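You operate a simulated robot arm through the tools that you are given. There is no shell and no other tool. Be economical: measure what you need, move in short steps, check, and stop when the job is done.

Carry out the task below with a simulated robot arm. There is one attempt and no reset: what you move stays moved.

Task
Sweep the spilt beads into the yellow pan and tip them into the bead tub.
Fine: pan on the yellow mat, its lip to the beads; white brush back in the cream holder, pan back.

It is judged by the outcome, as a careful person would: the job done as asked, and still so three seconds after it is handed in. It fails if anything else is knocked over, pushed out of place, dropped, spilled or broken.

Robot
A 7-joint arm with a two-finger parallel gripper, fixed in place. Base frame: the origin is at the foot of the arm, x ahead of it, y to its left, z up; the work surface is at about z = 64. Units: cm, rad, N and s.
With the tool pointing down near the work surface it reaches from about 12 to 64 cm from the base axis. Its first joint turns from -1.152 to 1.152 rad. Payload 2.4 kg.
The TCP is the grasp point between the finger pads, 3 cm short of the fingertips. In the tool frame z runs along the fingers and y along their closing line. Largest opening 9.4 cm; finger width 2.8, thickness 1; the body of the gripper, 5 by 9.6 cm, starts 5.5 cm behind the TCP.
Orientation is told as [roll, pitch, yaw] about the base's x, y, z axes, in that order, counted from this pose: with the fingers straight down and closing along the base's y, the tool's x points along the base's -x, its y along +y and its z along -z.

Tools
- The arm moves only by the tool play_rows. Its argument "targets" is a list of rows, each an object (a shift or turn left out is 0, a gripper value left out holds the last) with "dp": the shift along the tool's x, y, z in units of 20 mm (1.0 is 20 mm), a list of three; "dr": the turn, a rotation vector about the tool's x, y, z in units of 4 degrees (1.0 is 4 degrees), a list of three; "hand": the finger opening in cm, from 0 to 9.4. In form: [{"dp": [dx, dy, dz], "dr": [rx, ry, rz], "hand": hand}, ...]. A call has 1 to 10 rows; each row shifts and turns the commanded pose from where the row before left it, along the tool's axes as they then stand. A call with a number of a shift or a turn outside -1 to 1 is refused whole. Rows are played at 5 a second. More than 5 cm and 0.15 rad between two rows, or a gripper value outside its range, and nothing of the call is played. Where a pose cannot be reached the arm comes as near as it can. A force on the tool above 40 N (or 10 N above the force at the start of the call, whichever is more), or a blocked arm, ends the call early, and 0.2 s more pass. Each finger travels about 15.3 cm/s and halts on what it meets, pressing with about 21 N; the grip force reading is that of the motor and also rises with nothing between the fingers. The clock runs only during rows and for 0.2 s after the last one: add rows that do not move to give the fingers time. The reply holds the time, the measured pose of the TCP, the force on the tool along the base axes, the opening and the grip force, in the units named above and with some noise.
- Cameras (640 x 400 px; columns grow to the right, rows downward): "scene" is fixed at [4.35, 49.88, 142.3]; the picture's right is [-0.55, -0.83, 0.00], its down [-0.63, 0.42, -0.65] and it looks along [0.54, -0.36, -0.76] (base axes); focal length 370 px, centre (320, 200). "wrist" rides on the gripper at [7.6, 1.4, -10.3] in the tool frame; the picture's right is [-0.18, 0.98, 0.00], its down [-0.75, -0.14, -0.64] and it looks along [-0.63, -0.12, 0.77] (tool axes); focal length 243 px, centre (320, 200). There is no depth. A picture from a camera that has moved, and an enlarged one, comes with that camera's place and axes in the base frame and with its lens.
- snapshot(camera): a new picture of that camera. The clock stands still meanwhile.
- zoom(camera, box): a new picture of the part [left, top, right, bottom] of that camera's present view, enlarged. The clock stands still meanwhile.
- job_done(): hands the job in; it is judged then, once.

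Work in short steps. Places have to be worked out from the pictures, the camera data and where the tool is seen: move nearer, look again, correct. Check each grasp and each placing, and mend what went wrong. You have 120 turns and 84 pictures in all, those below and enlarged ones among them. Open the gripper and draw the arm clear of the work before you hand the job in, unless the task says otherwise; then end with one line.

The tools are called after "Call:" as a command line: name --argument value ..., lists and objects as JSON in quotes. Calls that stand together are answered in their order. play_rows: Moves the arm, as the interface text tells. Its arguments: {"type":"object","properties":{"targets":{"type":"array","items":{"type":"object","properties":{"dp":{"type":"array","items":{"type":"number"}},"dr":{"type":"array","items":{"type":"number"}},"hand":{"type":"number"}}}}},"required":["targets"]} The other tools are called the same way: snapshot (camera) takes a picture; zoom (camera, box) takes an enlarged picture of a part of a camera's view; job_done () hands the job in.

At the start:

```text
t: 0.0
tcp_pos: [33.43, 15.28, 104.3]
ee_rot: [0.002, -0.001, 0.0]
ft_force: [0.0, -0.3, -0.2]
opening: 9.38
grasp_force: 0.0
```

scene: 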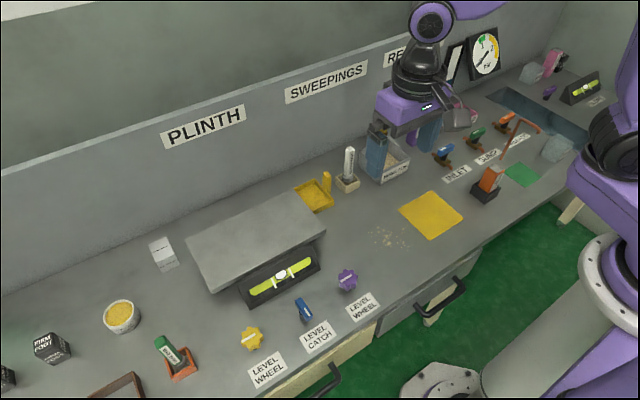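
wrist: 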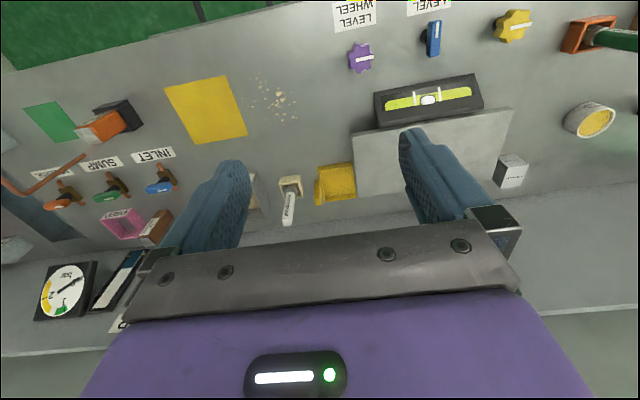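

I'll first look closer at the work area: pan, brush, beads, mat and tub.

Call:
zoom --camera "scene" --box '[280, 120, 480, 260]'

Call:
zoom --camera "wrist" --box '[140, 50, 380, 250]'

Call:
zoom --camera "scene" --box '[0, 220, 240, 400]'

```text
2.86 times, centred on (380, 190) of scene
camera zoom: at [4.35, 49.88, 142.3], right [-0.55, -0.83, 0.0], down [-0.63, 0.42, -0.65], along [0.54, -0.36, -0.76], focal length 1057 px, centre (149, 229)
```

zoom: 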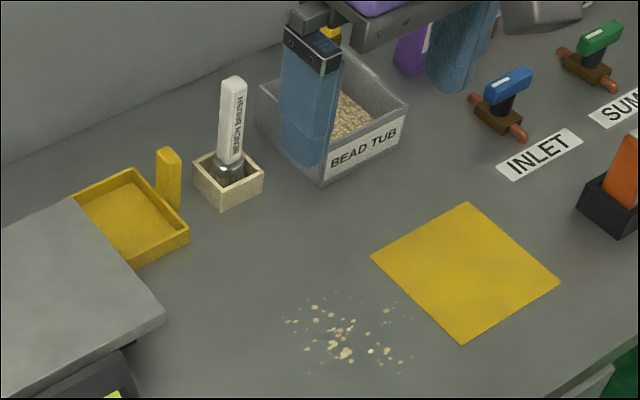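

```text
2.00 times, centred on (260, 150) of wrist
camera zoom: at [25.92, 16.86, 114.63], right [0.18, 0.98, 0.0], down [0.75, -0.14, 0.64], along [0.63, -0.12, -0.77], focal length 485 px, centre (440, 300)
```

zoom: 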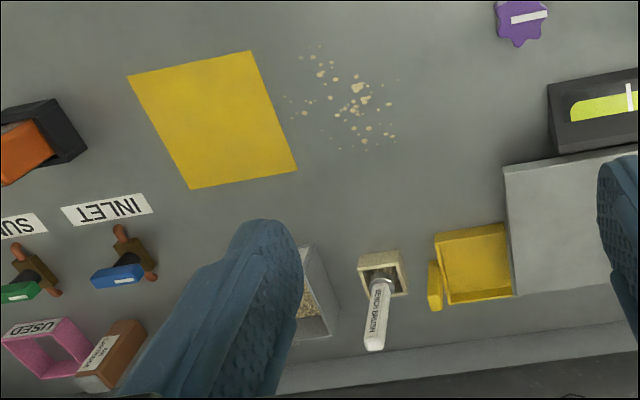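

```text
2.22 times, centred on (120, 310) of scene
camera zoom: at [4.35, 49.88, 142.3], right [-0.55, -0.83, 0.0], down [-0.63, 0.42, -0.65], along [0.54, -0.36, -0.76], focal length 822 px, centre (764, -44)
```

zoom: 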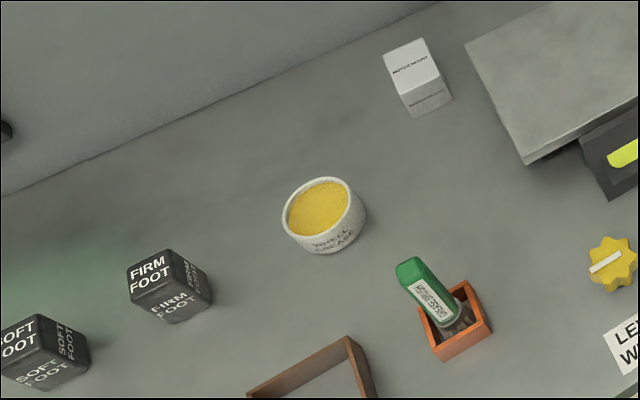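

The pan (with an upright handle on its -y side) sits at about (60,13), the brush holder about (60,3), the tub about (60,-10), the mat x 33–45.5 / y -15–-3, and the beads around (39.5,5.5). I move closer, above free space, for a better look at pan and brush.

Call:
play_rows --targets '[{"dp": [-0.5, 0, 0.9]}, {"dp": [-0.5, 0, 0.9]}, {"dp": [-0.5, 0, 0.9]}, {"dp": [-0.5, 0, 0.9]}, {"dp": [-0.5, 0, 0.9]}, {"dp": [-0.5, 0, 0.9]}, {"dp": [-0.5, 0, 0.9]}, {"dp": [-0.5, 0, 0.9]}, {"dp": [-0.5, -0.4, 0.9]}, {"dp": [-0.5, -0.4, 0.9]}]'

Call:
snapshot --camera "wrist"

Call:
zoom --camera "scene" --box '[280, 130, 420, 220]'

```text
t: 2.2
tcp_pos: [43.57, 13.69, 86.33]
ee_rot: [-0.001, 0.0, 0.001]
ft_force: [0.4, -0.1, 0.2]
opening: 9.43
grasp_force: 0.0
```

```text
78 pictures are left
camera wrist: at [35.95, 15.23, 96.62], right [0.18, 0.98, 0.0], down [0.75, -0.14, 0.64], along [0.63, -0.12, -0.77], focal length 243 px, centre (320, 200)
```

wrist: 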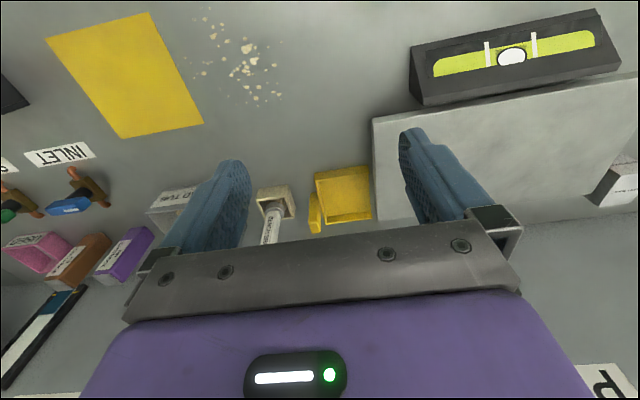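

```text
4.44 times, centred on (350, 175) of scene
camera zoom: at [4.35, 49.88, 142.3], right [-0.55, -0.83, 0.0], down [-0.63, 0.42, -0.65], along [0.54, -0.36, -0.76], focal length 1644 px, centre (187, 311)
```

zoom: 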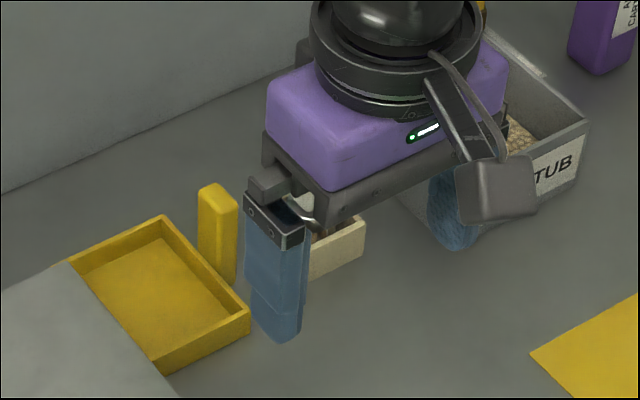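

Call:
zoom --camera "wrist" --box '[240, 140, 400, 240]'

```text
4.00 times, centred on (320, 190) of wrist
camera zoom: at [35.95, 15.23, 96.62], right [0.18, 0.98, 0.0], down [0.75, -0.14, 0.64], along [0.63, -0.12, -0.77], focal length 970 px, centre (320, 240)
```

zoom: 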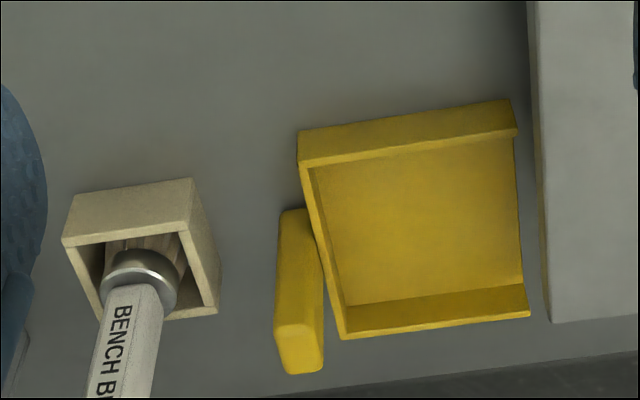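

The pan is clear: lip toward +y, 2.4 cm walls, x 57–66.3, y 10.3–18.8, upright handle at about (62.1, 9.4), top z≈71. I'll grip the handle closing along x (more clearance to the brush), so I first turn the tool by -90° yaw, staying high.

Call:
play_rows --targets '[{"dr": [0, 0, 1], "hand": 5.5}, {"dr": [0, 0, 1]}, {"dr": [0, 0, 1]}, {"dr": [0, 0, 1]}, {"dr": [0, 0, 1]}, {"dr": [0, 0, 1]}, {"dr": [0, 0, 1]}, {"dr": [0, 0, 1]}, {"dr": [0, 0, 1]}, {"dr": [0, 0, 1]}]'

Call:
play_rows --targets '[{"dr": [0, 0, 1]}, {"dr": [0, 0, 1]}, {"dr": [0, 0, 1]}, {"dr": [0, 0, 1]}, {"dr": [0, 0, 1]}, {"dr": [0, 0, 1]}, {"dr": [0, 0, 1]}, {"dr": [0, 0, 1]}, {"dr": [0, 0, 1]}, {"dr": [0, 0, 1]}]'

Call:
play_rows --targets '[{"dr": [0, 0, 1]}, {"dr": [0, 0, 1]}, {"dr": [0, 0, 0.5]}, {}]'

```text
t: 4.4
tcp_pos: [43.58, 13.83, 86.5]
ee_rot: [0.0, 0.001, -0.698]
ft_force: [-0.1, -0.6, -0.3]
opening: 5.49
grasp_force: 0.0
```

```text
t: 6.6
tcp_pos: [43.54, 13.79, 86.39]
ee_rot: [0.0, 0.001, -1.395]
ft_force: [-0.5, -0.6, 0.6]
opening: 5.48
grasp_force: 0.1
```

```text
t: 7.6
tcp_pos: [43.54, 13.88, 86.37]
ee_rot: [0.002, 0.0, -1.571]
ft_force: [-0.3, -0.3, 0.5]
opening: 5.49
grasp_force: 0.2
```

Orientation is right; now I go above the handle, staying at z≈82 (tips at 79), and look.

Call:
play_rows --targets '[{"dp": [-0.22, 0.93, 0.2]}, {"dp": [-0.22, 0.93, 0.2]}, {"dp": [-0.22, 0.93, 0.2]}, {"dp": [-0.22, 0.93, 0.2]}, {"dp": [-0.22, 0.93, 0.2]}, {"dp": [-0.22, 0.93, 0.2]}, {"dp": [-0.22, 0.93, 0.2]}, {"dp": [-0.22, 0.93, 0.2]}, {"dp": [-0.22, 0.93, 0.2]}, {"dp": [-0.22, 0.93, 0.2]}]'

Call:
snapshot --camera "wrist"

Call:
zoom --camera "scene" --box '[280, 130, 420, 220]'

```text
t: 9.8
tcp_pos: [62.17, 9.38, 82.38]
ee_rot: [0.0, -0.001, -1.571]
ft_force: [0.2, 0.2, -0.3]
opening: 5.51
grasp_force: 0.0
```

```text
75 pictures are left
camera wrist: at [63.56, 17.1, 92.69], right [0.98, -0.18, 0.0], down [-0.14, -0.75, 0.64], along [-0.12, -0.63, -0.77], focal length 243 px, centre (320, 200)
```

wrist: 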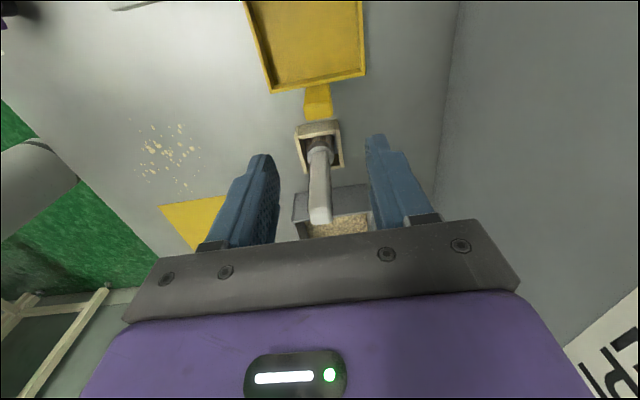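

```text
4.44 times, centred on (350, 175) of scene
camera zoom: at [4.35, 49.88, 142.3], right [-0.55, -0.83, 0.0], down [-0.63, 0.42, -0.65], along [0.54, -0.36, -0.76], focal length 1644 px, centre (187, 311)
```

zoom: 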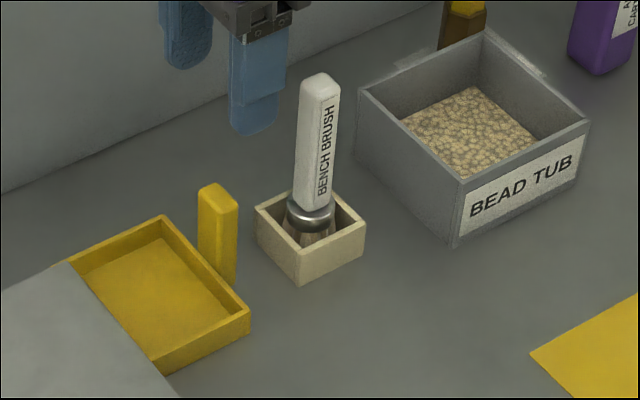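

Handle confirmed at about (62, 9.3), top z≈71; the brush stands upright at (61, 3.7), its top at z≈78; tub x 55–65.4, y -15–-4.4, rim z≈70. I descend over the handle.

Call:
play_rows --targets '[{"dp": [0, 0, 1]}, {"dp": [0, 0, 1]}, {"dp": [0, 0, 1]}, {"dp": [0, 0, 1]}, {"dp": [0, 0, 0.8]}, {}]'

Call:
zoom --camera "scene" --box '[280, 130, 420, 220]'

Call:
snapshot --camera "wrist"

```text
t: 11.2
tcp_pos: [62.11, 9.35, 72.82]
ee_rot: [0.001, 0.001, -1.57]
ft_force: [0.3, 0.6, -0.1]
opening: 5.5
grasp_force: 0.1
```

```text
4.44 times, centred on (350, 175) of scene
camera zoom: at [4.35, 49.88, 142.3], right [-0.55, -0.83, 0.0], down [-0.63, 0.42, -0.65], along [0.54, -0.36, -0.76], focal length 1644 px, centre (187, 311)
```

zoom: 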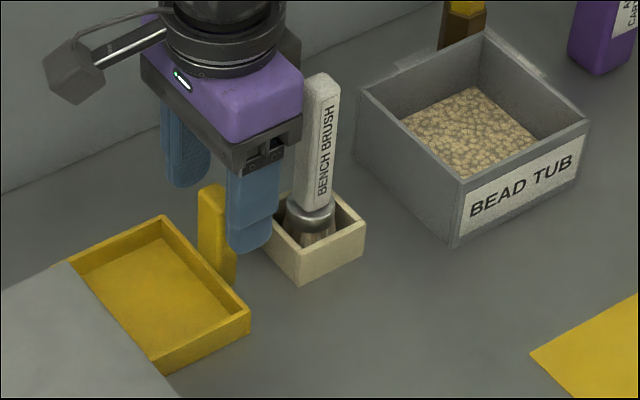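

```text
72 pictures are left
camera wrist: at [63.56, 17.09, 83.05], right [0.98, -0.18, 0.0], down [-0.14, -0.75, 0.64], along [-0.12, -0.63, -0.77], focal length 243 px, centre (320, 200)
```

wrist: 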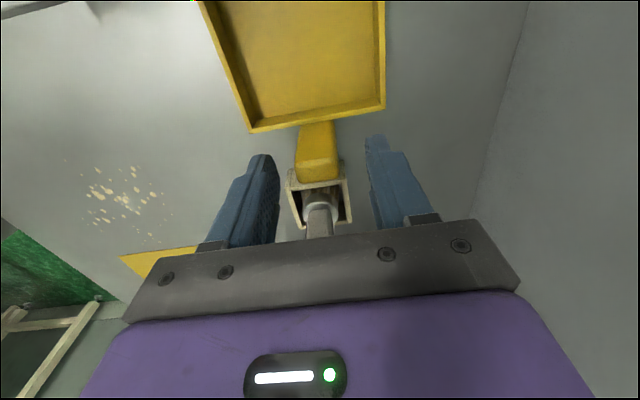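

The handle is centred between the fingers. I lower to z≈70 (tips at ~67, above the pan rim) and close.

Call:
play_rows --targets '[{"dp": [0.05, 0, 0.7]}, {"dp": [0.05, 0, 0.7]}, {}, {"hand": 1.5}, {"hand": 1.0}, {"hand": 1.0}, {}]'

Call:
zoom --camera "scene" --box '[280, 130, 420, 220]'

```text
t: 12.8
tcp_pos: [62.21, 9.56, 69.96]
ee_rot: [0.0, 0.0, -1.569]
ft_force: [0.2, -0.2, -0.2]
opening: 2.58
grasp_force: 21.5
```

```text
4.44 times, centred on (350, 175) of scene
camera zoom: at [4.35, 49.88, 142.3], right [-0.55, -0.83, 0.0], down [-0.63, 0.42, -0.65], along [0.54, -0.36, -0.76], focal length 1644 px, centre (187, 311)
```

zoom: 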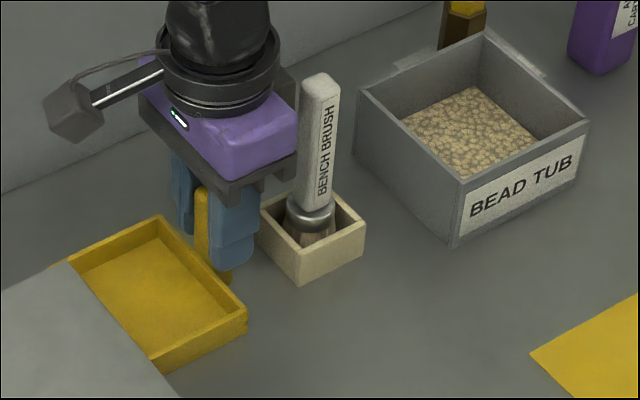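

Gripped (2.58 cm). Lift straight up 10 cm, then retreat in -x toward the mat.

Call:
play_rows --targets '[{"dp": [0, 0, -0.5]}, {"dp": [0, 0, -0.9]}, {"dp": [0, 0, -0.9]}, {"dp": [0, 0, -0.9]}, {"dp": [0, 0, -0.9]}, {"dp": [0, 0, -0.9]}, {}]'

Call:
play_rows --targets '[{"dp": [0, -0.5, 0]}, {"dp": [0, -0.95, 0]}, {"dp": [0, -0.95, 0]}, {"dp": [0, -0.95, 0]}, {"dp": [0, -0.95, 0]}, {"dp": [0, -0.95, 0]}, {"dp": [-0.3, -0.95, 0]}, {"dp": [-0.5, -0.95, 0]}, {"dp": [-0.9, -0.95, 0]}, {"dp": [-0.9, -0.95, 0]}]'

Call:
snapshot --camera "scene"

```text
t: 14.4
tcp_pos: [62.24, 9.66, 80.02]
ee_rot: [-0.001, 0.0, -1.569]
ft_force: [0.2, -0.1, -0.7]
opening: 2.52
grasp_force: 20.9
```

```text
t: 16.6
tcp_pos: [43.98, 4.43, 80.09]
ee_rot: [-0.001, 0.0, -1.569]
ft_force: [0.2, -0.5, -0.7]
opening: 2.53
grasp_force: 21.3
```

```text
70 pictures are left
```

scene: 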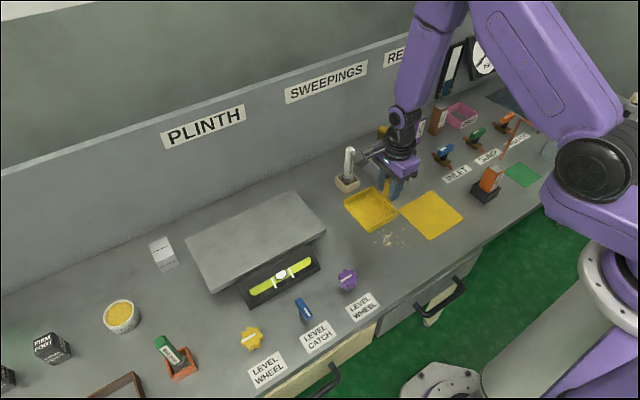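

Pan is held level. Move over the mat (to x≈40, y≈-12.3) and lower to z≈72.

Call:
play_rows --targets '[{"dp": [-0.84, -0.2, 0]}, {"dp": [-0.84, -0.2, 0]}, {"dp": [-0.84, -0.2, 0]}, {"dp": [-0.84, -0.2, 0]}, {"dp": [-0.84, -0.2, 0]}, {"dp": [-0.84, -0.2, 0]}, {"dp": [-0.84, -0.2, 0]}, {"dp": [-0.84, -0.2, 0]}, {"dp": [-0.84, -0.2, 0]}, {"dp": [-0.84, -0.2, 0]}]'

Call:
play_rows --targets '[{"dp": [0, 0, 0.8]}, {"dp": [0, 0, 0.8]}, {"dp": [0, 0, 0.8]}, {"dp": [0, 0, 0.8]}, {"dp": [0, 0, 0.8]}, {}]'

Call:
zoom --camera "scene" --box '[360, 160, 500, 260]'

Call:
snapshot --camera "wrist"

```text
t: 18.8
tcp_pos: [40.01, -12.38, 80.0]
ee_rot: [0.003, 0.001, -1.57]
ft_force: [-0.2, 0.0, -0.5]
opening: 2.56
grasp_force: 20.7
```

```text
t: 20.2
tcp_pos: [40.02, -12.36, 72.07]
ee_rot: [0.0, -0.001, -1.571]
ft_force: [-0.1, -0.7, -0.1]
opening: 2.54
grasp_force: 21.0
```

```text
4.00 times, centred on (430, 210) of scene
camera zoom: at [4.35, 49.88, 142.3], right [-0.55, -0.83, 0.0], down [-0.63, 0.42, -0.65], along [0.54, -0.36, -0.76], focal length 1480 px, centre (-120, 160)
```

zoom: 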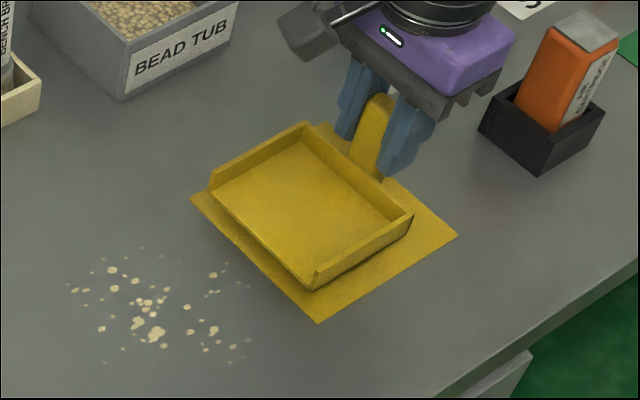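

```text
68 pictures are left
camera wrist: at [41.42, -4.72, 82.21], right [0.98, -0.18, 0.0], down [-0.14, -0.75, 0.64], along [-0.12, -0.63, -0.77], focal length 243 px, centre (320, 200)
```

wrist: 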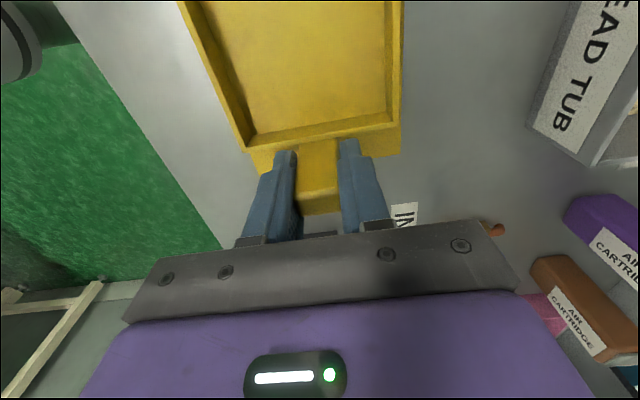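

Well aligned over the mat. Lower the last 2 cm gently.

Call:
play_rows --targets '[{"dp": [0, 0, 0.4]}, {"dp": [0, 0, 0.3]}, {"dp": [0, 0, 0.15]}, {"dp": [0, 0, 0.1]}, {"dp": [0, 0, 0.05]}, {}]'

Call:
zoom --camera "scene" --box '[360, 160, 500, 260]'

```text
t: 21.6
tcp_pos: [39.96, -12.42, 70.01]
ee_rot: [0.0, 0.001, -1.571]
ft_force: [-4.9, -1.6, 15.9]
opening: 2.56
grasp_force: 21.1
```

```text
4.00 times, centred on (430, 210) of scene
camera zoom: at [4.32, 49.89, 142.3], right [-0.55, -0.83, 0.0], down [-0.63, 0.42, -0.65], along [0.54, -0.36, -0.76], focal length 1480 px, centre (-120, 160)
```

zoom: 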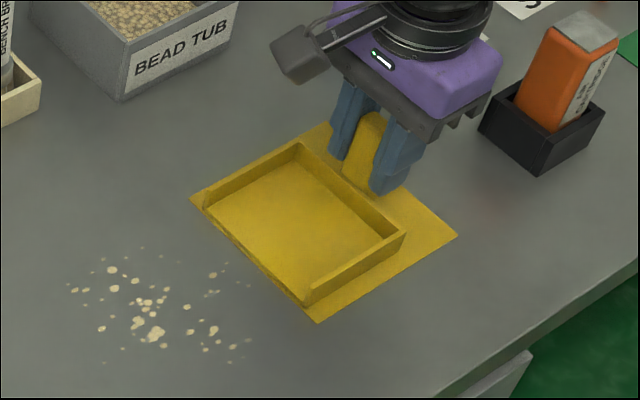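

Pan rests on the mat with its lip at the mat's bead-side edge (contact 16 N). Release, rise, and turn back to yaw 0.

Call:
play_rows --targets '[{"dp": [0, 0, -0.03]}, {"hand": 5.5}, {}, {"dp": [0, 0, -0.5]}, {"dp": [0, 0, -1]}, {"dp": [0, 0, -1]}, {"dp": [0, 0, -1]}, {"dp": [0, 0, -1]}, {"dp": [0, 0, -1]}, {"dp": [0, 0, -1]}]'

Call:
play_rows --targets '[{"dr": [0, 0, -1]}, {"dr": [0, 0, -1]}, {"dr": [0, 0, -1]}, {"dr": [0, 0, -1]}, {"dr": [0, 0, -1]}, {"dr": [0, 0, -1]}, {"dr": [0, 0, -1]}, {"dr": [0, 0, -1]}, {"dr": [0, 0, -1]}, {"dr": [0, 0, -1]}]'

Call:
play_rows --targets '[{"dr": [0, 0, -1]}, {"dr": [0, 0, -1]}, {"dr": [0, 0, -1]}, {"dr": [0, 0, -1]}, {"dr": [0, 0, -1]}, {"dr": [0, 0, -1]}, {"dr": [0, 0, -1]}, {"dr": [0, 0, -1]}, {"dr": [0, 0, -1]}, {"dr": [0, 0, -1]}]'

Call:
play_rows --targets '[{"dr": [0, 0, -1]}, {"dr": [0, 0, -1]}, {"dr": [0, 0, -0.5]}, {"dp": [0, 1, 0]}, {"dp": [0, 1, 0]}, {"dp": [0, 1, 0]}, {"dp": [0, 1, 0]}, {"dp": [0, 1, 0]}, {"dp": [0, 1, 0]}, {"dp": [0, 1, 0]}]'

Call:
snapshot --camera "scene"

Call:
snapshot --camera "wrist"

```text
t: 23.8
tcp_pos: [40.0, -12.4, 83.05]
ee_rot: [-0.001, 0.0, -1.571]
ft_force: [0.1, 0.6, 0.8]
opening: 5.49
grasp_force: 0.0
```

```text
t: 26.0
tcp_pos: [40.05, -12.45, 83.1]
ee_rot: [0.0, 0.001, -0.87]
ft_force: [0.0, -0.5, -0.2]
opening: 5.49
grasp_force: 0.1
```

```text
t: 28.2
tcp_pos: [40.12, -12.42, 83.15]
ee_rot: [0.001, 0.0, -0.173]
ft_force: [-0.3, -0.1, -0.4]
opening: 5.47
grasp_force: 0.0
```

```text
t: 30.4
tcp_pos: [40.08, 1.57, 82.96]
ee_rot: [0.0, 0.0, 0.002]
ft_force: [-0.4, -0.8, -0.4]
opening: 5.51
grasp_force: 0.1
```

```text
66 pictures are left
```

scene: 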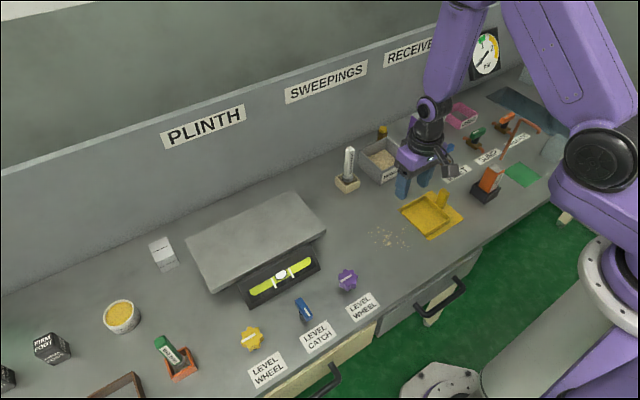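

```text
65 pictures are left
camera wrist: at [32.46, 3.04, 93.28], right [0.18, 0.98, 0.0], down [0.75, -0.14, 0.64], along [0.63, -0.12, -0.77], focal length 243 px, centre (320, 200)
```

wrist: 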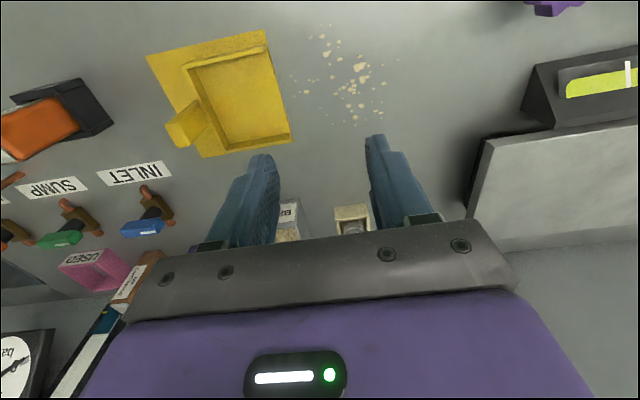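

Pan stands well. Move above the brush at (61, 3.6), tips at z≈81.5.

Call:
play_rows --targets '[{"dp": [-0.95, 0.1, -0.1]}, {"dp": [-0.95, 0.1, -0.1]}, {"dp": [-0.95, 0.1, -0.1]}, {"dp": [-0.95, 0.1, -0.1]}, {"dp": [-0.95, 0.1, -0.1]}, {"dp": [-0.95, 0.1, -0.1]}, {"dp": [-0.95, 0.1, -0.1]}, {"dp": [-0.95, 0.1, -0.1]}, {"dp": [-0.95, 0.1, 0]}, {"dp": [-0.95, 0.1, 0]}]'

Call:
play_rows --targets '[{"dp": [-0.95, 0, 0]}, {}]'

Call:
zoom --camera "scene" --box '[300, 110, 440, 200]'

Call:
snapshot --camera "wrist"

```text
t: 32.6
tcp_pos: [59.0, 3.51, 84.73]
ee_rot: [0.001, 0.0, 0.0]
ft_force: [0.4, 0.3, -0.2]
opening: 5.51
grasp_force: 0.0
```

```text
t: 33.2
tcp_pos: [61.05, 3.54, 84.67]
ee_rot: [0.0, -0.002, 0.0]
ft_force: [1.3, -0.5, -0.3]
opening: 5.52
grasp_force: 0.0
```

```text
4.44 times, centred on (370, 155) of scene
camera zoom: at [4.35, 49.88, 142.3], right [-0.55, -0.83, 0.0], down [-0.63, 0.42, -0.65], along [0.54, -0.36, -0.76], focal length 1644 px, centre (98, 400)
```

zoom: 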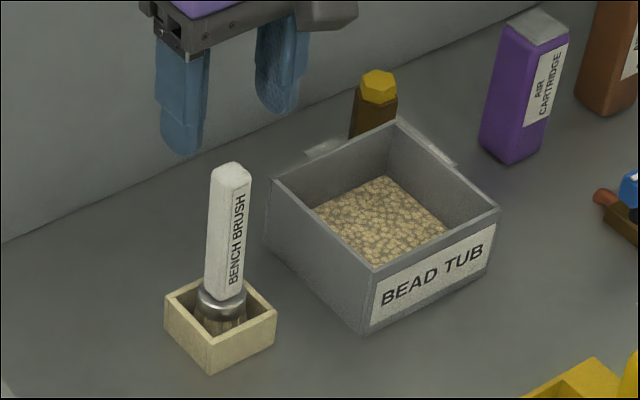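

```text
63 pictures are left
camera wrist: at [53.38, 5.07, 94.91], right [0.18, 0.98, 0.0], down [0.75, -0.14, 0.64], along [0.63, -0.12, -0.77], focal length 243 px, centre (320, 200)
```

wrist: 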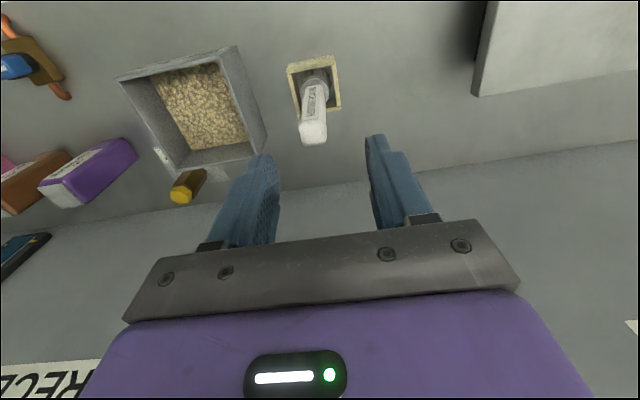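

Brush handle centre is about (60.7, 3.15). Adjust and descend to z≈74.

Call:
play_rows --targets '[{"dp": [0.15, -0.2, 0.5]}, {"dp": [0, 0, 0.9]}, {"dp": [0, 0, 0.9]}, {"dp": [0, 0, 0.9]}, {"dp": [0, 0, 0.9]}, {"dp": [0, 0, 0.9]}, {}]'

Call:
zoom --camera "scene" --box '[300, 110, 440, 200]'

Call:
snapshot --camera "wrist"

```text
t: 34.8
tcp_pos: [60.61, 3.04, 74.59]
ee_rot: [-0.001, 0.0, 0.0]
ft_force: [-0.4, 0.3, 0.0]
opening: 5.49
grasp_force: 0.1
```

```text
4.44 times, centred on (370, 155) of scene
camera zoom: at [4.35, 49.88, 142.3], right [-0.55, -0.83, 0.0], down [-0.63, 0.42, -0.65], along [0.54, -0.36, -0.76], focal length 1644 px, centre (98, 400)
```

zoom: 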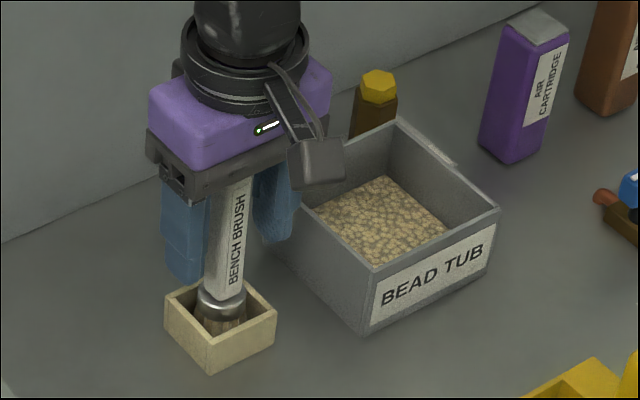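

```text
61 pictures are left
camera wrist: at [53.0, 4.63, 84.89], right [0.18, 0.98, 0.0], down [0.75, -0.14, 0.64], along [0.63, -0.12, -0.77], focal length 243 px, centre (320, 200)
```

wrist: 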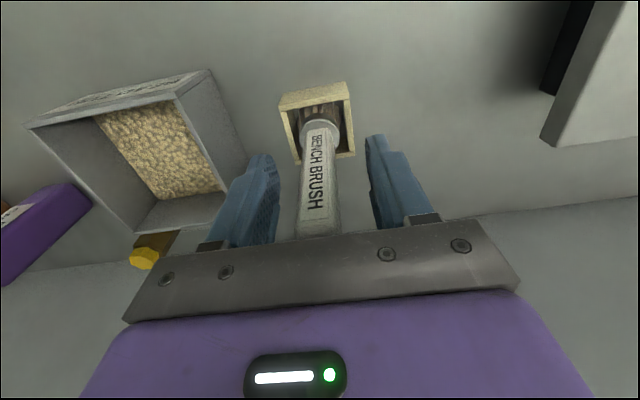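

Handle lies between the fingers. Close, then lift 10 cm and check.

Call:
play_rows --targets '[{"hand": 2.5}, {"hand": 1.0}, {"hand": 0.8}, {}, {}]'

Call:
play_rows --targets '[{"dp": [0, 0, -0.5]}, {"dp": [0, 0, -0.9]}, {"dp": [0, 0, -0.9]}, {"dp": [0, 0, -0.9]}, {"dp": [0, 0, -0.9]}, {"dp": [0, 0, -0.9]}, {}]'

Call:
zoom --camera "scene" --box '[300, 100, 440, 200]'

Call:
snapshot --camera "wrist"

```text
t: 36.0
tcp_pos: [60.64, 3.13, 74.63]
ee_rot: [0.001, 0.001, 0.0]
ft_force: [-0.8, -0.2, 0.0]
opening: 2.34
grasp_force: 21.1
```

```text
t: 37.6
tcp_pos: [60.54, 3.18, 84.75]
ee_rot: [-0.001, 0.001, -0.001]
ft_force: [-0.2, 0.8, -0.2]
opening: 2.35
grasp_force: 21.4
```

```text
4.00 times, centred on (370, 150) of scene
camera zoom: at [4.35, 49.88, 142.3], right [-0.55, -0.83, 0.0], down [-0.63, 0.42, -0.65], along [0.54, -0.36, -0.76], focal length 1480 px, centre (120, 400)
```

zoom: 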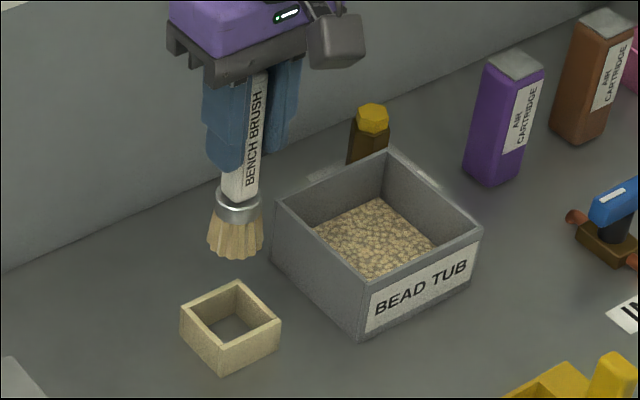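

```text
59 pictures are left
camera wrist: at [52.98, 4.68, 94.95], right [0.18, 0.98, 0.0], down [0.75, -0.14, 0.64], along [0.63, -0.12, -0.77], focal length 243 px, centre (320, 200)
```

wrist: 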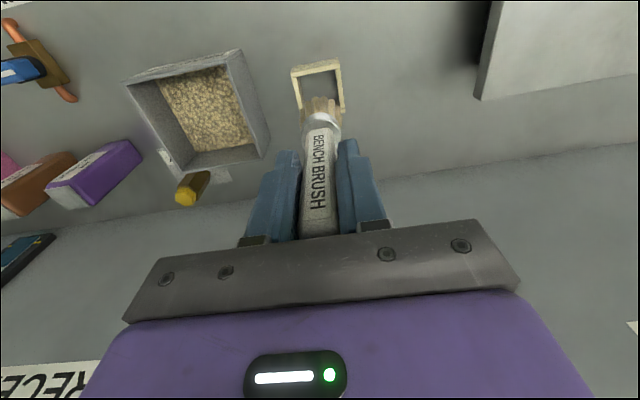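

Brush in hand; its flared bristles are ~3.5 cm wide, tips about 10.2 cm below the TCP. Move over to the far (+y) side of the spill and look at the beads.

Call:
play_rows --targets '[{"dp": [0.95, 0.4, 0]}, {"dp": [0.95, 0.4, 0]}, {"dp": [0.95, 0.4, 0]}, {"dp": [0.95, 0.4, 0]}, {"dp": [0.95, 0.4, 0]}, {"dp": [0.95, 0.4, 0]}, {"dp": [0.95, 0.4, 0]}, {"dp": [0.95, 0.4, 0]}, {"dp": [0.95, 0.5, 0]}, {"dp": [0.95, 0.5, 0]}]'

Call:
play_rows --targets '[{"dp": [0.95, 0, 0]}, {"dp": [0.95, 0, 0.5]}, {"dp": [0, 0, 0.9]}, {"dp": [0, 0, 0.9]}, {}]'

Call:
zoom --camera "scene" --box '[340, 180, 480, 270]'

Call:
zoom --camera "wrist" --box '[100, 0, 420, 200]'

```text
t: 39.8
tcp_pos: [41.7, 11.56, 84.59]
ee_rot: [0.0, 0.0, 0.0]
ft_force: [0.2, -0.3, -0.6]
opening: 2.31
grasp_force: 20.7
```

```text
t: 41.0
tcp_pos: [37.88, 11.6, 80.0]
ee_rot: [-0.001, -0.001, -0.001]
ft_force: [0.0, 0.7, 0.3]
opening: 2.35
grasp_force: 20.4
```

```text
4.44 times, centred on (410, 225) of scene
camera zoom: at [4.35, 49.88, 142.3], right [-0.55, -0.83, 0.0], down [-0.63, 0.42, -0.65], along [0.54, -0.36, -0.76], focal length 1644 px, centre (-80, 89)
```

zoom: 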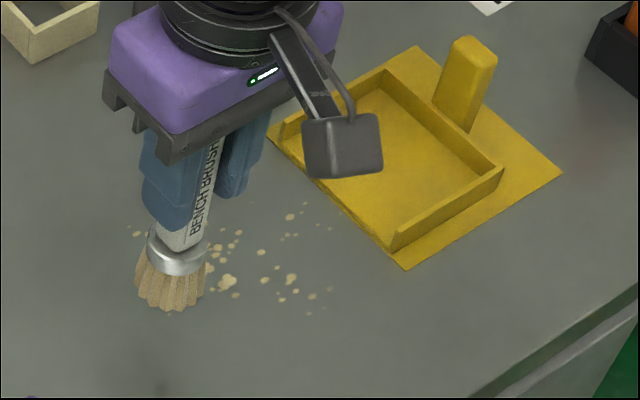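

```text
2.00 times, centred on (260, 100) of wrist
camera zoom: at [30.23, 13.06, 90.21], right [0.18, 0.98, 0.0], down [0.75, -0.14, 0.64], along [0.63, -0.12, -0.77], focal length 485 px, centre (440, 400)
```

zoom: 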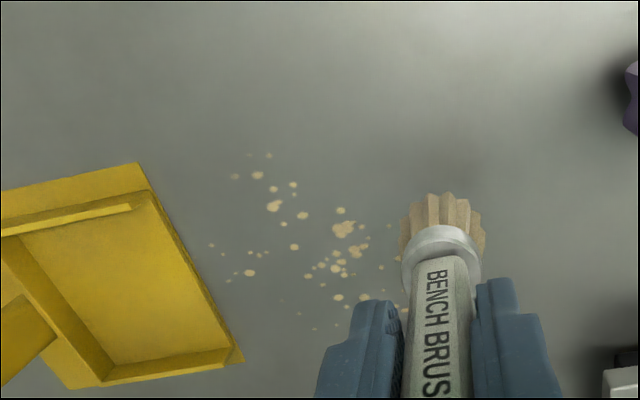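

Beads span x≈34.7–44.6, y≈-1.5–8.6; pan mouth is x≈35.2–43.7. I start with an edge lane on the robot side (x≈33.4), deflecting edge beads inward; first lower the brush to feel the table.

Call:
play_rows --targets '[{"dp": [0.9, 0, 0]}, {"dp": [0.9, 0, 0]}, {"dp": [0.5, 0, 0.5]}, {"dp": [0, 0, 0.9]}, {"dp": [0, 0, 0.9]}, {"dp": [0, 0, 0.3]}, {"dp": [0, 0, 0.1]}, {}]'

Call:
play_rows --targets '[{"dp": [0, 0, 0.1]}, {}]'

Call:
zoom --camera "scene" --box '[340, 190, 480, 280]'

```text
t: 42.8
tcp_pos: [33.19, 11.53, 74.67]
ee_rot: [0.0, 0.0, 0.002]
ft_force: [-0.2, 0.2, 15.0]
opening: 2.37
grasp_force: 21.2
```

```text
t: 43.4
tcp_pos: [33.24, 11.65, 74.44]
ee_rot: [0.0, 0.001, -0.001]
ft_force: [1.0, -0.3, 15.9]
opening: 2.32
grasp_force: 20.9
```

```text
4.44 times, centred on (410, 235) of scene
camera zoom: at [4.34, 49.88, 142.3], right [-0.55, -0.83, 0.0], down [-0.63, 0.42, -0.65], along [0.54, -0.36, -0.76], focal length 1644 px, centre (-80, 44)
```

zoom: 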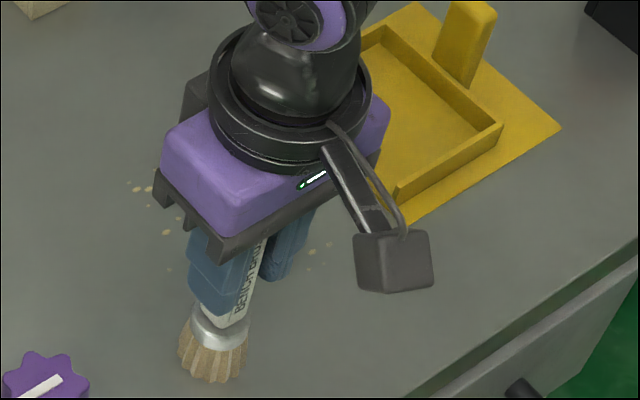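

Table felt at z≈74.7 (15 N). Ease up slightly, then sweep slowly in -y along this edge, ending by lifting before the pan.

Call:
play_rows --targets '[{"dp": [0, 0, -0.04]}, {}]'

```text
t: 44.0
tcp_pos: [33.26, 11.57, 74.42]
ee_rot: [0.0, 0.002, 0.001]
ft_force: [0.5, 0.0, -0.5]
opening: 2.34
grasp_force: 21.2
```

Now barely off the table. Sweep: along x≈33.3 to y≈4.5, then diagonally inward to about (36.5, 0).

Call:
play_rows --targets '[{"dp": [0, -0.5, 0]}, {"dp": [0, -0.5, 0]}, {"dp": [0, -0.5, 0]}, {"dp": [0, -0.5, 0]}, {"dp": [0, -0.5, 0]}, {"dp": [0, -0.5, 0]}, {"dp": [-0.3, -0.45, 0]}, {"dp": [-0.3, -0.45, 0]}, {"dp": [-0.3, -0.45, 0]}, {"dp": [-0.3, -0.45, 0]}]'

Call:
snapshot --camera "wrist"

Call:
zoom --camera "scene" --box '[340, 190, 480, 280]'

```text
t: 46.2
tcp_pos: [35.71, 1.94, 74.46]
ee_rot: [0.0, 0.0, 0.0]
ft_force: [0.0, -0.3, -0.6]
opening: 2.34
grasp_force: 21.1
```

```text
55 pictures are left
camera wrist: at [28.0, 3.44, 84.74], right [0.18, 0.98, 0.0], down [0.75, -0.14, 0.64], along [0.63, -0.12, -0.77], focal length 243 px, centre (320, 200)
```

wrist: 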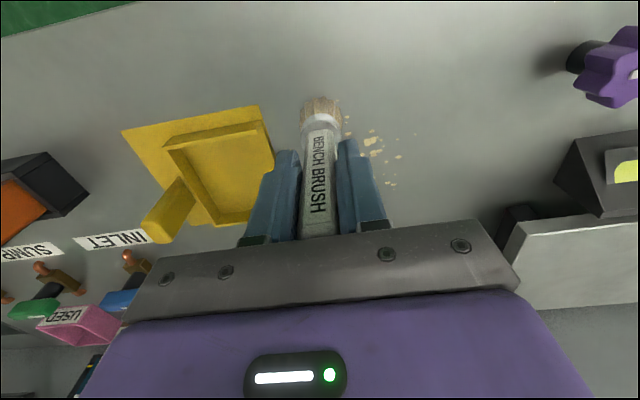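

```text
4.44 times, centred on (410, 235) of scene
camera zoom: at [4.35, 49.88, 142.3], right [-0.55, -0.83, 0.0], down [-0.63, 0.42, -0.65], along [0.54, -0.36, -0.76], focal length 1644 px, centre (-80, 44)
```

zoom: 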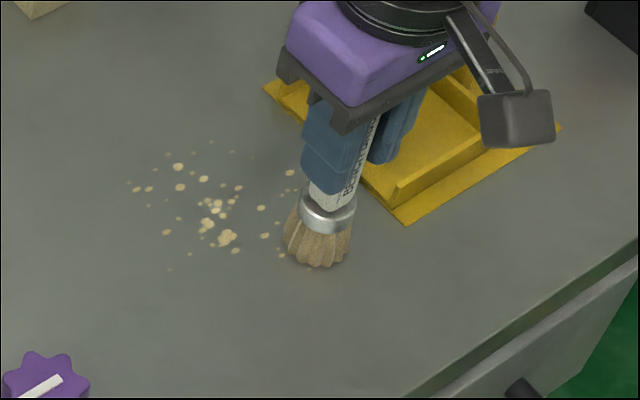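

The spill's robot-side beads are being gathered. Continue to the lip, rise ~0.6 cm over it and push on into the pan, then inspect.

Call:
play_rows --targets '[{"dp": [-0.5, -0.4, 0]}, {"dp": [-0.3, -0.5, 0]}, {"dp": [0, -0.5, 0]}, {"dp": [0, -0.25, -0.2]}, {"dp": [0, -0.5, -0.1]}, {"dp": [0, -0.5, 0]}, {"dp": [0, -0.5, 0]}, {"dp": [0, 0, -0.9]}, {"dp": [0, 0, -0.9]}, {"dp": [0, 0, -0.9]}]'

Call:
play_rows --targets '[{"dp": [0, 0.9, -0.5]}, {"dp": [0, 0.9, 0]}, {"dp": [0, 0.9, 0]}, {"dp": [0, 0.9, 0]}, {"dp": [0, 0.9, 0]}, {"dp": [0, 0.9, 0]}, {"dp": [0, 0.9, 0]}, {}]'

Call:
zoom --camera "scene" --box '[340, 180, 480, 270]'

Call:
zoom --camera "wrist" --box '[100, 0, 420, 200]'

```text
t: 48.4
tcp_pos: [37.2, -4.27, 80.47]
ee_rot: [-0.001, 0.0, -0.001]
ft_force: [0.6, 0.7, -0.5]
opening: 2.35
grasp_force: 21.3
```

```text
t: 50.2
tcp_pos: [37.24, 8.27, 81.48]
ee_rot: [0.0, -0.001, 0.0]
ft_force: [-0.5, -0.7, 0.1]
opening: 2.33
grasp_force: 21.1
```

```text
4.44 times, centred on (410, 225) of scene
camera zoom: at [4.35, 49.88, 142.3], right [-0.55, -0.83, 0.0], down [-0.63, 0.42, -0.65], along [0.54, -0.36, -0.76], focal length 1644 px, centre (-80, 89)
```

zoom: 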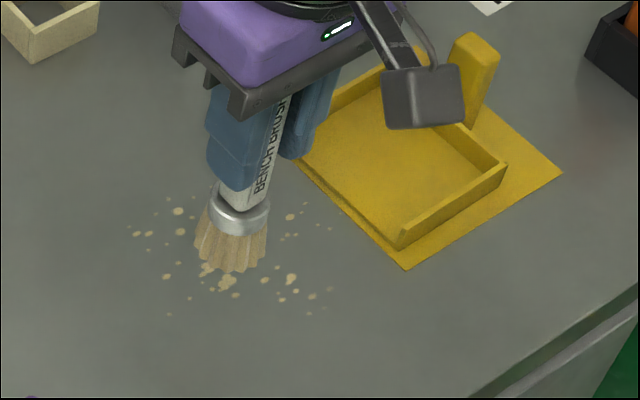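

```text
2.00 times, centred on (260, 100) of wrist
camera zoom: at [29.58, 9.79, 91.77], right [0.18, 0.98, 0.0], down [0.75, -0.14, 0.64], along [0.63, -0.12, -0.77], focal length 485 px, centre (440, 400)
```

zoom: 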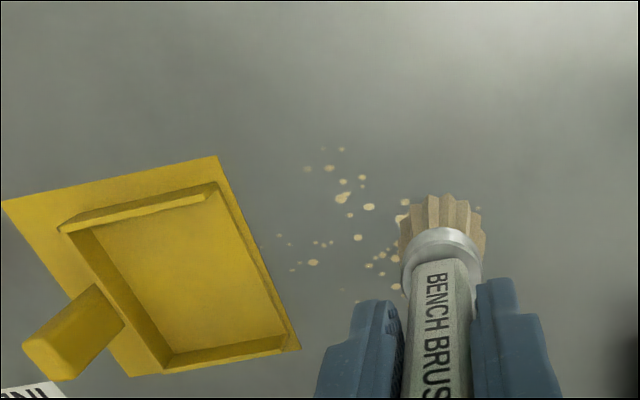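

The bead pattern looks unchanged, so the brush (a hair above the table) did nothing; it also nudged the pan ~0.5 cm back at the lip. I'll try a stroke with the bristles actually pressed on the table, middle lane x≈39.5, stopping before the lip.

Call:
play_rows --targets '[{"dp": [-0.55, 0.6, 0]}, {"dp": [-0.58, 0.6, 0.5]}, {"dp": [0, 0, 0.9]}, {"dp": [0, 0, 0.9]}, {"dp": [0, 0, 0.9]}, {"dp": [0, 0, 0.3]}, {"dp": [0, 0, 0.05]}, {}]'

```text
t: 52.0
tcp_pos: [39.54, 10.57, 74.5]
ee_rot: [0.001, 0.0, 0.0]
ft_force: [-1.4, -0.9, 13.8]
opening: 2.36
grasp_force: 21.2
```

Contact at 13.8 N. Sweep -y along x≈39.5 with this pressure to y≈-0.5.

Call:
play_rows --targets '[{"dp": [0, -0.55, 0]}, {"dp": [0, -0.55, 0]}, {"dp": [0, -0.55, 0]}, {"dp": [0, -0.55, 0]}, {"dp": [0, -0.55, 0]}, {"dp": [0, -0.55, 0]}, {"dp": [0, -0.55, 0]}, {"dp": [0, -0.55, 0]}, {"dp": [0, -0.55, 0]}, {"dp": [0, -0.5, 0]}]'

Call:
zoom --camera "scene" --box '[340, 180, 480, 270]'

Call:
zoom --camera "wrist" --box '[200, 50, 440, 200]'

```text
t: 54.2
tcp_pos: [39.39, -0.2, 74.42]
ee_rot: [-0.001, 0.001, 0.003]
ft_force: [-0.1, -0.2, 0.4]
opening: 2.34
grasp_force: 21.0
```

```text
4.44 times, centred on (410, 225) of scene
camera zoom: at [4.35, 49.88, 142.3], right [-0.55, -0.83, 0.0], down [-0.63, 0.42, -0.65], along [0.54, -0.36, -0.76], focal length 1644 px, centre (-80, 89)
```

zoom: 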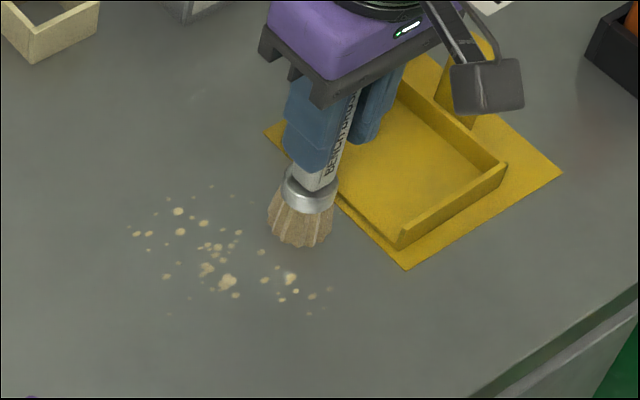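

```text
2.67 times, centred on (320, 125) of wrist
camera zoom: at [31.85, 1.24, 84.7], right [0.18, 0.98, 0.0], down [0.75, -0.14, 0.64], along [0.63, -0.12, -0.77], focal length 647 px, centre (320, 400)
```

zoom: 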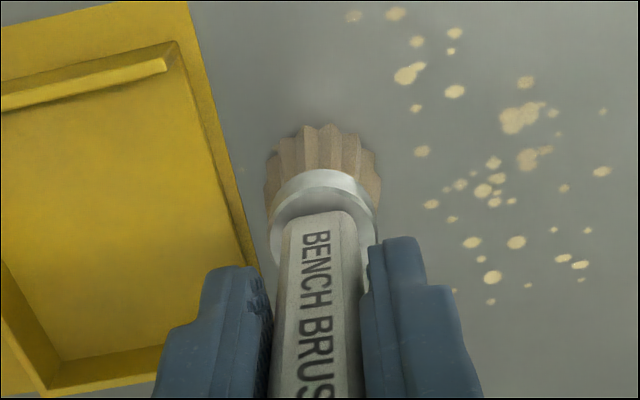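

Pattern still unmoved; perhaps the stroke only counts once it carries over the lip. Continue this stroke: advance to the lip, rise ~0.7 cm, carry on into the pan, and look.

Call:
play_rows --targets '[{"dp": [0, -0.5, 0]}, {"dp": [0, 0, -0.25]}, {"dp": [0, -0.3, -0.1]}, {"dp": [0, -0.5, 0]}, {"dp": [0, -0.5, 0]}, {"dp": [0, -0.5, 0]}, {"dp": [0, -0.5, 0]}, {"dp": [0, 0, 0]}]'

Call:
zoom --camera "scene" --box '[340, 180, 480, 270]'

```text
t: 56.0
tcp_pos: [39.49, -5.79, 75.07]
ee_rot: [0.001, 0.0, -0.001]
ft_force: [1.2, -0.4, -0.7]
opening: 2.33
grasp_force: 20.8
```

```text
4.44 times, centred on (410, 225) of scene
camera zoom: at [4.35, 49.88, 142.3], right [-0.55, -0.83, 0.0], down [-0.63, 0.42, -0.65], along [0.54, -0.36, -0.76], focal length 1644 px, centre (-80, 89)
```

zoom: 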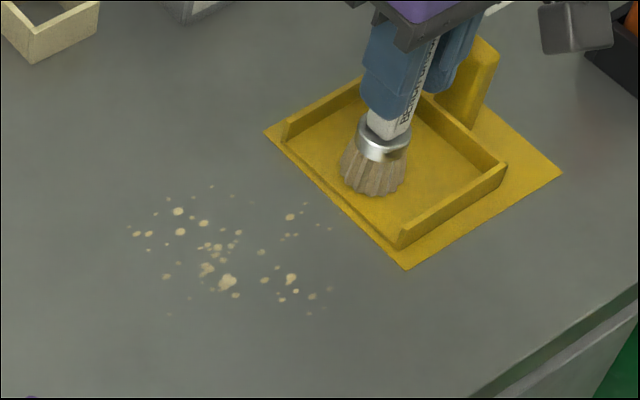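

Call:
zoom --camera "scene" --box '[360, 160, 500, 260]'

```text
4.00 times, centred on (430, 210) of scene
camera zoom: at [4.35, 49.88, 142.3], right [-0.55, -0.83, 0.0], down [-0.63, 0.42, -0.65], along [0.54, -0.36, -0.76], focal length 1480 px, centre (-120, 160)
```

zoom: 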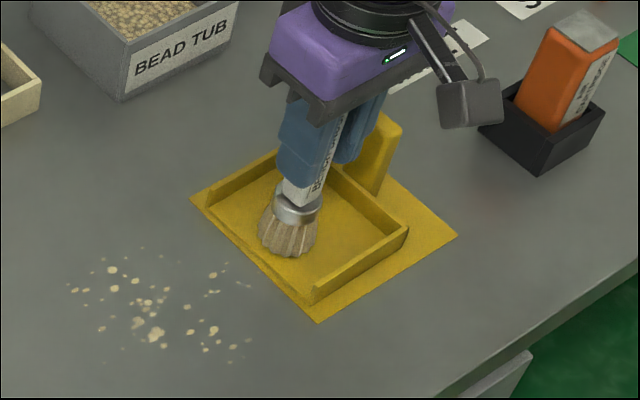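

The pattern seems only slightly fainter in places, so I'll do full pressed strokes lane by lane into the pan and watch. Next lane x≈42.

Call:
play_rows --targets '[{"dp": [0, 0, -0.9]}, {"dp": [-0.3, 0.5, -0.9]}, {"dp": [-0.5, 0.95, 0]}, {"dp": [-0.45, 0.95, 0]}, {"dp": [0, 0.95, 0]}, {"dp": [0, 0.95, 0]}, {"dp": [0, 0.95, 0]}, {"dp": [0, 0.95, 0]}, {"dp": [0, 0.95, 0]}, {"dp": [0, 0.95, 0]}]'

Call:
play_rows --targets '[{"dp": [0, 0, 0.9]}, {"dp": [0, 0, 0.9]}, {"dp": [0, 0, 0.35]}, {}, {"dp": [0, -0.9, 0]}, {"dp": [0, -0.9, 0]}, {"dp": [0, -0.9, 0]}, {"dp": [0, -0.9, 0]}, {"dp": [0, -0.9, 0]}, {"dp": [0, -0.9, 0]}]'

Call:
zoom --camera "scene" --box '[360, 160, 500, 260]'

```text
t: 58.2
tcp_pos: [41.98, 10.38, 78.66]
ee_rot: [0.0, 0.001, 0.002]
ft_force: [-0.4, -0.1, -1.5]
opening: 2.35
grasp_force: 20.7
```

```text
t: 60.4
tcp_pos: [42.12, -0.45, 74.35]
ee_rot: [0.001, -0.002, 0.002]
ft_force: [1.2, 1.8, 6.3]
opening: 2.35
grasp_force: 20.9
```

```text
4.00 times, centred on (430, 210) of scene
camera zoom: at [4.34, 49.89, 142.3], right [-0.55, -0.83, 0.0], down [-0.63, 0.42, -0.65], along [0.54, -0.36, -0.76], focal length 1480 px, centre (-120, 160)
```

zoom: 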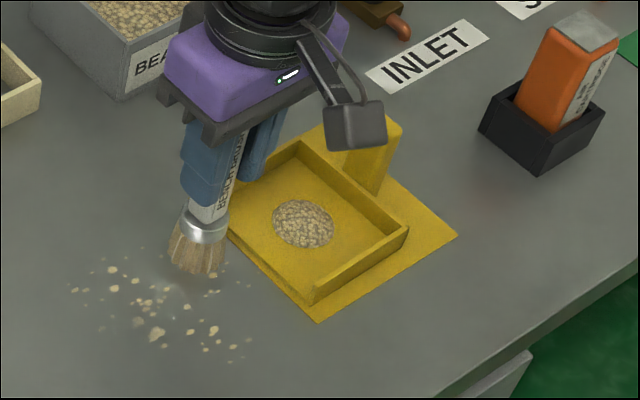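

A pile of beads now lies in the pan: the strokes count. Finish this stroke over the lip and do further lanes.

Call:
play_rows --targets '[{"dp": [0, -0.35, 0]}, {"dp": [0, 0, -0.35]}, {"dp": [0, -0.7, 0]}, {"dp": [0, -0.9, 0]}, {"dp": [0, 0, -0.9]}, {"dp": [0, 0, -0.9]}]'

Call:
play_rows --targets '[{"dp": [0.5, 0.95, 0]}, {"dp": [0.7, 0.95, 0]}, {"dp": [0.7, 0.95, 0]}, {"dp": [0.7, 0.95, 0]}, {"dp": [0, 0.95, 0]}, {"dp": [0, 0.95, 0]}, {"dp": [0, 0.95, 0]}, {"dp": [0, 0.95, 0]}, {}]'

Call:
zoom --camera "scene" --box '[340, 180, 480, 270]'

```text
t: 61.8
tcp_pos: [41.97, -4.31, 78.67]
ee_rot: [0.0, 0.0, 0.001]
ft_force: [-0.4, -1.2, -0.9]
opening: 2.34
grasp_force: 21.0
```

```text
t: 63.8
tcp_pos: [36.77, 10.86, 78.66]
ee_rot: [0.0, -0.001, -0.001]
ft_force: [0.0, 0.8, -0.9]
opening: 2.33
grasp_force: 21.1
```

```text
4.44 times, centred on (410, 225) of scene
camera zoom: at [4.35, 49.88, 142.3], right [-0.55, -0.83, 0.0], down [-0.63, 0.42, -0.65], along [0.54, -0.36, -0.76], focal length 1644 px, centre (-80, 89)
```

zoom: 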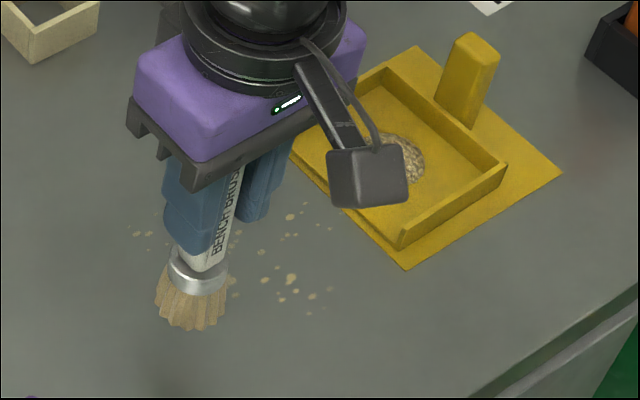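

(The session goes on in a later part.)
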